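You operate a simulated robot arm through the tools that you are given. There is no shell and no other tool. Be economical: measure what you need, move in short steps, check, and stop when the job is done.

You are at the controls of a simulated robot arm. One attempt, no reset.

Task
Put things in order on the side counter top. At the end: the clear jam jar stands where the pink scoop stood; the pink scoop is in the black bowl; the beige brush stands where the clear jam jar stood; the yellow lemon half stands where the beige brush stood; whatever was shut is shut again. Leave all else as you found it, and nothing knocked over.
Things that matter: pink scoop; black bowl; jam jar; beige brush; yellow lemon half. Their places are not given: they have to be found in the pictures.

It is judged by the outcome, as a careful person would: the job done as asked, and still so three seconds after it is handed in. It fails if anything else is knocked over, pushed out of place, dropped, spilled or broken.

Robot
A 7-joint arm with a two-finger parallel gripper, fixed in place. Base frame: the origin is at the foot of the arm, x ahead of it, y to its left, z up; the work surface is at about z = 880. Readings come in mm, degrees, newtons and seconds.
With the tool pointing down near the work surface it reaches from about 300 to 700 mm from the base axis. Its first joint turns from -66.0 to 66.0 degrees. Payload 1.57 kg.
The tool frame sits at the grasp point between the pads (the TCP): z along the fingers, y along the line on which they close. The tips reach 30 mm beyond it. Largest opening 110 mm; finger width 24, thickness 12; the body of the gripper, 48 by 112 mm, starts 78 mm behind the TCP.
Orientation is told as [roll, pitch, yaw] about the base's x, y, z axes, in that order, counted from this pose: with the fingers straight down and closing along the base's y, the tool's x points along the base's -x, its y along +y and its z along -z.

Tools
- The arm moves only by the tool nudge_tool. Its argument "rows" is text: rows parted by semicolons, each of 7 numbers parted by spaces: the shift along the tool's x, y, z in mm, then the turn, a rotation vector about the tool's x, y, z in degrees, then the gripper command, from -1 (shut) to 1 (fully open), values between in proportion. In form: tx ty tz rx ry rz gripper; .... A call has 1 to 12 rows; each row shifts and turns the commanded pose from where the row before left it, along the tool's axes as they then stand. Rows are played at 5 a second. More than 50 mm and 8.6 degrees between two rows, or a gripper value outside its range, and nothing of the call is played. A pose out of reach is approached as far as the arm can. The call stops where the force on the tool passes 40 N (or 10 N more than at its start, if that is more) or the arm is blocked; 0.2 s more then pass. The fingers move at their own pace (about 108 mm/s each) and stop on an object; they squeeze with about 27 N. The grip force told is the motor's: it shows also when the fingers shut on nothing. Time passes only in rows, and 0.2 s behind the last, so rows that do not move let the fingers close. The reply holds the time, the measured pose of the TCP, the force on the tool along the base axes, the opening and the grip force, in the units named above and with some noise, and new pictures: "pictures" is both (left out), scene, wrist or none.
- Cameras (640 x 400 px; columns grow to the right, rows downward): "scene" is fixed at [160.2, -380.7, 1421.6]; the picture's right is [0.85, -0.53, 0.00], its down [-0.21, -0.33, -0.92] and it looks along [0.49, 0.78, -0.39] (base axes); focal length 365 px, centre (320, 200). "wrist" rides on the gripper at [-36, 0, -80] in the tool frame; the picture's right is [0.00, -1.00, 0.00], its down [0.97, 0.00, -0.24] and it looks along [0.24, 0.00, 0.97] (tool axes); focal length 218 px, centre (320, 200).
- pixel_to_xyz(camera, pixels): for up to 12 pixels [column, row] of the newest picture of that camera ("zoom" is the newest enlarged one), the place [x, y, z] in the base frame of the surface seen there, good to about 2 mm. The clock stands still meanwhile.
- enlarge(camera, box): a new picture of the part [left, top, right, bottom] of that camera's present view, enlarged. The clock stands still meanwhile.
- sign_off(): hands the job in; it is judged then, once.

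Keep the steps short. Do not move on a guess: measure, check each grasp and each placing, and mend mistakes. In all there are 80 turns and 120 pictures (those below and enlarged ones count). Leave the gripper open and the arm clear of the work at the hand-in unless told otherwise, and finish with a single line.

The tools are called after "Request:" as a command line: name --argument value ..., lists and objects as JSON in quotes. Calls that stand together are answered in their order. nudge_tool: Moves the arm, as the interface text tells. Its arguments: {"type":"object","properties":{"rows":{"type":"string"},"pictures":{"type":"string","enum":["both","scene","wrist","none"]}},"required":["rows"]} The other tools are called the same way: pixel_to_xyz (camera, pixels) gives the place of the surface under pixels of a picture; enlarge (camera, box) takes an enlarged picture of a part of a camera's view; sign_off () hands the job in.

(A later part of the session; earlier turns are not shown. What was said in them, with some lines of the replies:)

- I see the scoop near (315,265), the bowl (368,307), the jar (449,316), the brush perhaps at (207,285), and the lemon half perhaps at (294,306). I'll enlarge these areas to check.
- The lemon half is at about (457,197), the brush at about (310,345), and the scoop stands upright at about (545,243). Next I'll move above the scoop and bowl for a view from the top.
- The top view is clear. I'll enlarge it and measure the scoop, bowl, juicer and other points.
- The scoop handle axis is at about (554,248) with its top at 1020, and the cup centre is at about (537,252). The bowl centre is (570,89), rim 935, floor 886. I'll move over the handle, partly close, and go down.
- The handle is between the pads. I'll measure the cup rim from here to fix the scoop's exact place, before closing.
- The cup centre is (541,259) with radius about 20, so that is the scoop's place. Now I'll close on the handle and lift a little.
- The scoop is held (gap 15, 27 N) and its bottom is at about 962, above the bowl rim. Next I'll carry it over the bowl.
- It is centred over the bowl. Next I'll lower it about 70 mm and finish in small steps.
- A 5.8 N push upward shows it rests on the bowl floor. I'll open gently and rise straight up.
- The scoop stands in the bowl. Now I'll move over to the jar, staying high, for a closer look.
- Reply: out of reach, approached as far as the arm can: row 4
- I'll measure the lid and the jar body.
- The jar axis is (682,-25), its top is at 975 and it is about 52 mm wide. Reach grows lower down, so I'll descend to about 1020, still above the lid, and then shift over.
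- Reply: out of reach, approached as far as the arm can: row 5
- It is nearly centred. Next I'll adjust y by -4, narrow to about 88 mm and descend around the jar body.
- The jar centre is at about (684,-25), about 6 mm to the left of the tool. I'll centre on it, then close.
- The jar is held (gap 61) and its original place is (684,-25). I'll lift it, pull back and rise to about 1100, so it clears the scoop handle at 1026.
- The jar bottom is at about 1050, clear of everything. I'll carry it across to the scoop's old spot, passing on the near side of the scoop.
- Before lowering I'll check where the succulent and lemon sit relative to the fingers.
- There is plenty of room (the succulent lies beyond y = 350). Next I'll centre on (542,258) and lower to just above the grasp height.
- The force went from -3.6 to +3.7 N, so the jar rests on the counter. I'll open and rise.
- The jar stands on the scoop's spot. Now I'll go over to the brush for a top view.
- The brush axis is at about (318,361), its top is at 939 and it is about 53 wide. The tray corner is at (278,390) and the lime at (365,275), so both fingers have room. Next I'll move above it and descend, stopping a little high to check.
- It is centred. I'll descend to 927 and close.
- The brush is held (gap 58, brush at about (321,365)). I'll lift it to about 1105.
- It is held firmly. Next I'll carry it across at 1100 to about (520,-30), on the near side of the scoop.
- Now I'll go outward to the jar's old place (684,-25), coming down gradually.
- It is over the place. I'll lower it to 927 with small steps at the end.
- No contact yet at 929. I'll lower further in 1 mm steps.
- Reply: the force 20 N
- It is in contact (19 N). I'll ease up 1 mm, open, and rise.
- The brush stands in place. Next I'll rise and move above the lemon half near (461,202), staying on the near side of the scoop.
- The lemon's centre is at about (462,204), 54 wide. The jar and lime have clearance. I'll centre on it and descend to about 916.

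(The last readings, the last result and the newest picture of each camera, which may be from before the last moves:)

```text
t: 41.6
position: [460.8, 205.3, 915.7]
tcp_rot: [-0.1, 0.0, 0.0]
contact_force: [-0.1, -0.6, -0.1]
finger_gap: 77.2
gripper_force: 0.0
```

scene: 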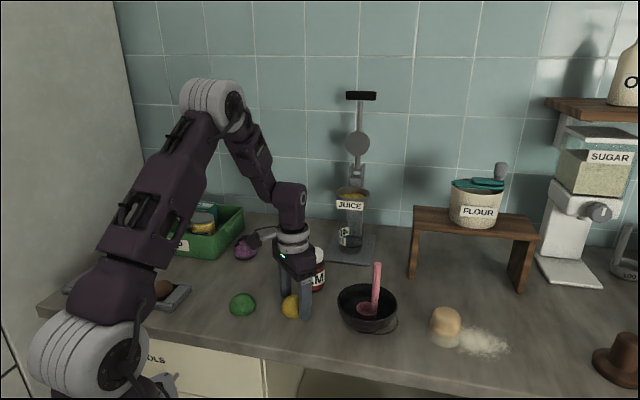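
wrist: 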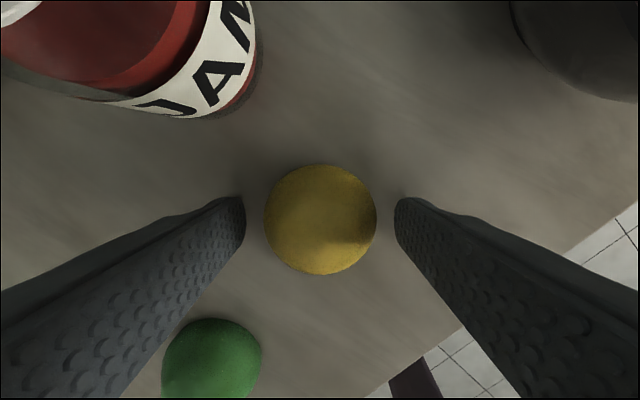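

It is centred. I'll go 2 mm lower (tips at about 884), close, and lift a little to test.

Request:
nudge_tool --rows "0 0 2 0 0 0 0.4;0 0 0 0 0 0 -1;0 0 0 0 0 0 -1;0 0 0 0 0 0 -1;0 0 0 0 0 0 -1;0 0 -10 0 0 0 -1;0 0 0 0 0 0 -1"

```text
t: 43.2
position: [461.3, 204.7, 923.7]
tcp_rot: [0.0, 0.0, 0.1]
contact_force: [-0.6, -0.2, -0.8]
finger_gap: 56.7
gripper_force: 27.0
```

scene: 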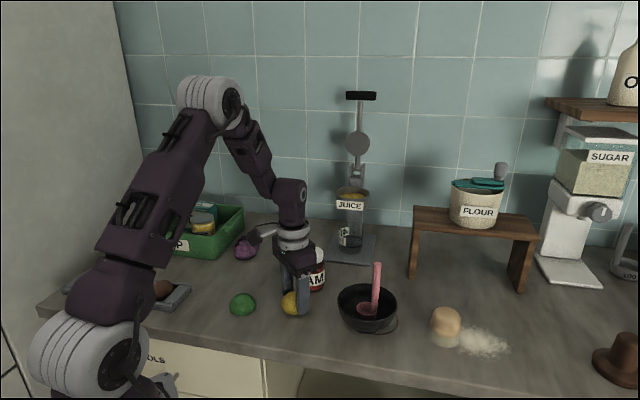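
wrist: 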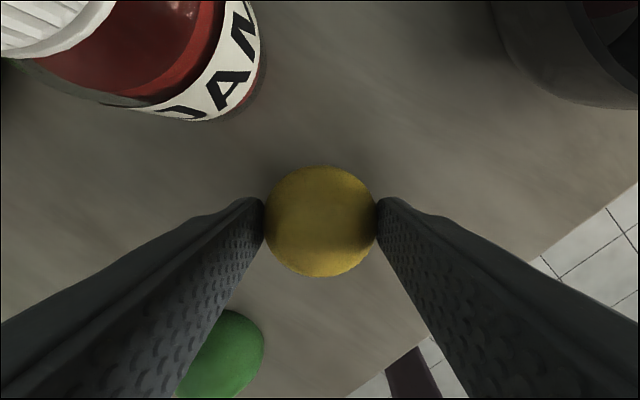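

The lemon came up with the fingers. Next I'll lift it higher and carry it over to the brush's old place at (320,364).

Request:
nudge_tool --rows "0 0 -30 0 0 0 -1;0 0 -40 0 0 0 -1;0 0 -30 0 0 0 -1;25 28 0 0 0 0 -1;29 33 0 0 0 0 -1;29 33 0 0 0 0 -1;29 33 0 0 0 0 -1;29 33 0 0 0 0 -1;0 0 0 0 0 0 -1;0 0 20 0 0 0 -1;0 0 0 0 0 0 -1"

```text
t: 45.6
position: [323.1, 363.1, 1003.4]
tcp_rot: [0.0, -0.1, 0.0]
contact_force: [0.2, 0.4, 0.2]
finger_gap: 56.7
gripper_force: 26.9
```

scene: 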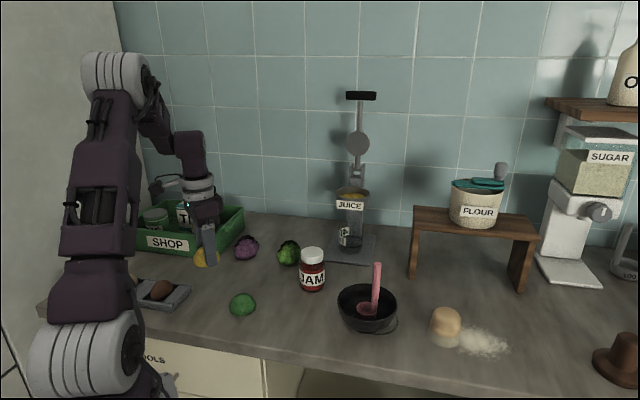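
wrist: 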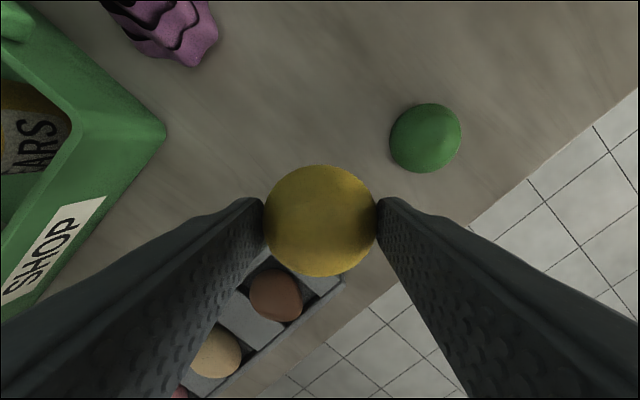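

It is over the place. I'll lower it in shrinking steps to about 914.

Request:
nudge_tool --rows "2 1 30 0 0 0 -1;0 0 30 0 0 0 -1;0 0 18 0 0 0 -1;0 0 6 0 0 0 -1;0 0 2 0 0 0 -1;0 0 2 0 0 0 -1;0 0 1 0 0 0 -1;0 0 0 0 0 0 -1"

```text
t: 47.4
position: [318.8, 364.8, 914.4]
tcp_rot: [-0.1, 0.0, 0.0]
contact_force: [0.6, 0.6, -0.4]
finger_gap: 56.7
gripper_force: 27.0
```

scene: 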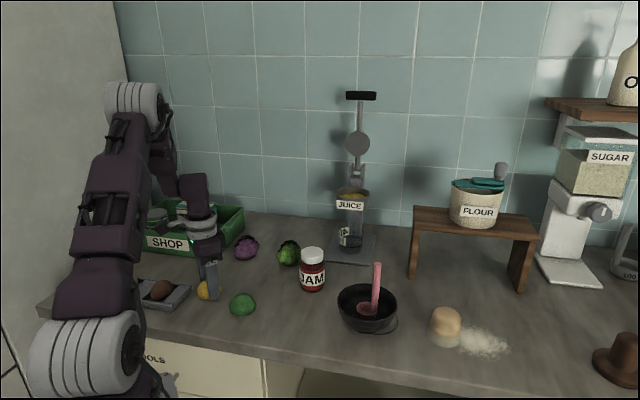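
wrist: 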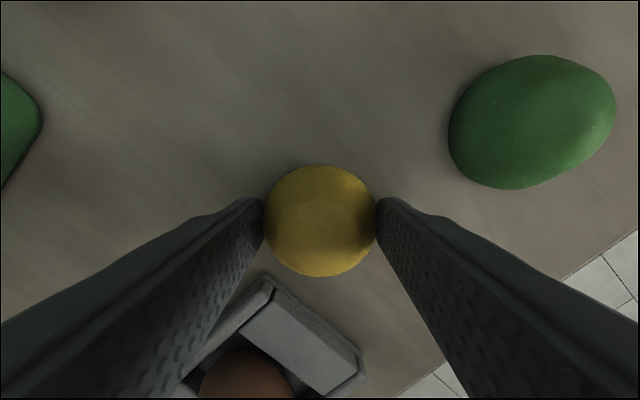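

There is no contact yet, so I'll lower 1 mm at a time.

Request:
nudge_tool --rows "0 0 0.7 0 0 0 -1;0 0 0.7 0 0 0 -1;0 0 0 0 0 0 -1" --pictures "none"

```text
t: 48.2
position: [319.4, 365.3, 913.7]
tcp_rot: [0.0, 0.0, 0.0]
contact_force: [-3.2, -8.4, 18.2]
finger_gap: 56.6
gripper_force: 27.6
```

It is in contact. I'll ease 0.5 mm, open modestly and rise.

Request:
nudge_tool --rows "0 0 -0.7 0 0 0 -1;0 0 0 0 0 0 0.2;0 0 0 0 0 0 0.4;0 0 0 0 0 0 0.4;0 0 -20 0 0 0 0.4;0 0 -40 0 0 0 0.4;0 0 -45 0 0 0 0.4;0 0 -45 0 0 0 0.4;0 0 0 0 0 0 0.4"

```text
t: 50.2
position: [318.0, 366.7, 1063.2]
tcp_rot: [0.0, 0.0, -0.1]
contact_force: [-0.2, 0.2, 0.9]
finger_gap: 76.9
gripper_force: 0.1
```

scene: 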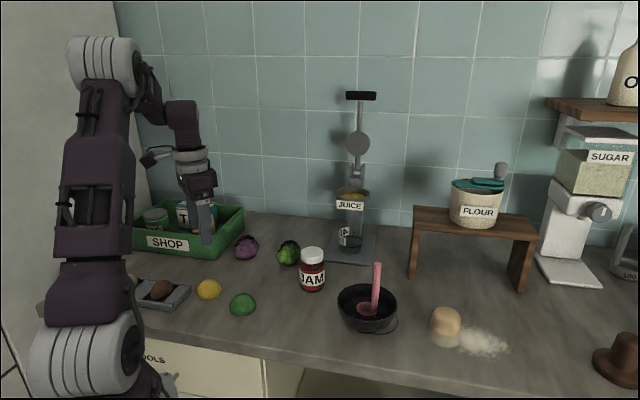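
wrist: 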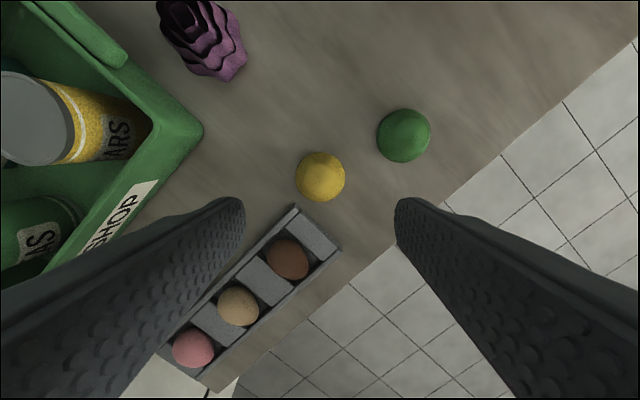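

All four are placed. I'll raise clear with the gripper fully open, then verify positions.

Request:
nudge_tool --rows "0 -10 -40 0 0 0 1;0 -20 -45 0 0 0 1;0 -20 -45 0 0 0 1;0 0 -30 0 0 0 1;0 0 0 0 0 0 1;0 0 0 0 0 0 1"

Request:
enlarge --camera "scene" --box '[120, 220, 520, 370]'

Request:
pixel_to_xyz --camera "scene" --pixels '[[446, 311], [444, 335], [433, 328], [312, 253], [209, 284], [376, 265], [345, 293], [395, 300], [241, 300]]'

```text
t: 51.6
position: [318.8, 315.1, 1224.5]
tcp_rot: [0.0, -0.1, 0.0]
contact_force: [-0.1, 0.5, 0.3]
finger_gap: 110.2
gripper_force: 0.0
```

scene: 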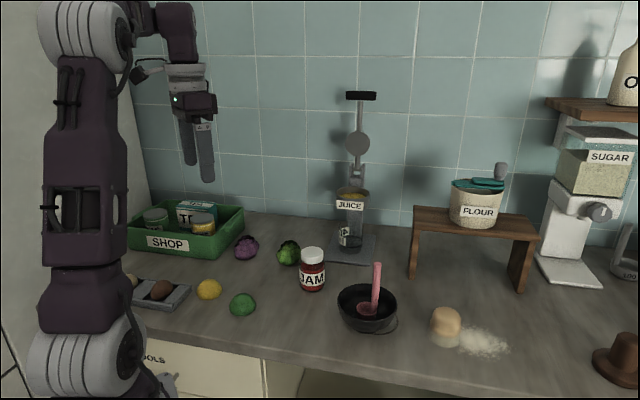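
wrist: 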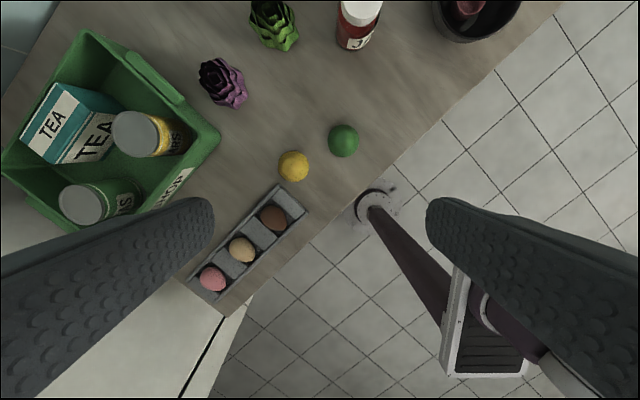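

```text
1.60 times, centred on (320, 295) of scene
```

zoom: 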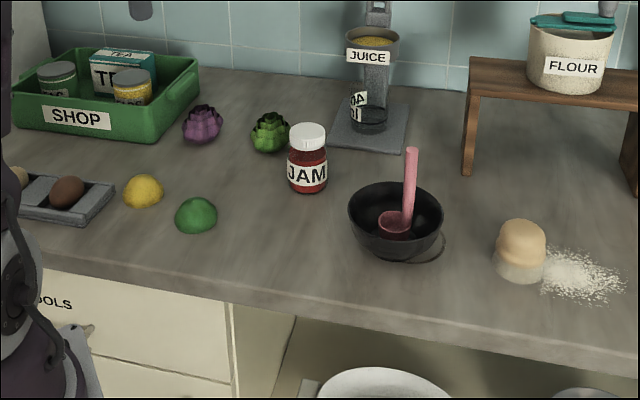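

```text
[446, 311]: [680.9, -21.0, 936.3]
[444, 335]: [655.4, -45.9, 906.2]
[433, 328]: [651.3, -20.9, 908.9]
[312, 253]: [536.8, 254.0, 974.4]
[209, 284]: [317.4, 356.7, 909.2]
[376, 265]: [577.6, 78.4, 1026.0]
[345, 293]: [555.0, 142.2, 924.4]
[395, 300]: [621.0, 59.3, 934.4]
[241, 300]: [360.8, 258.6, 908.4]
```

Everything checks: the jar is on the scoop's spot, the scoop stands in the bowl, and the brush and lemon half are in place. The bowl and lime have not moved, the gripper is open and the arm is clear. I'm handing in.

Request:
sign_off

```text
The job is handed in.
```

Done: the jam jar stands where the scoop stood, the scoop is in the black bowl, the brush stands where the jar stood, the lemon half stands where the brush stood, nothing was opened, and nothing else was moved or knocked over.
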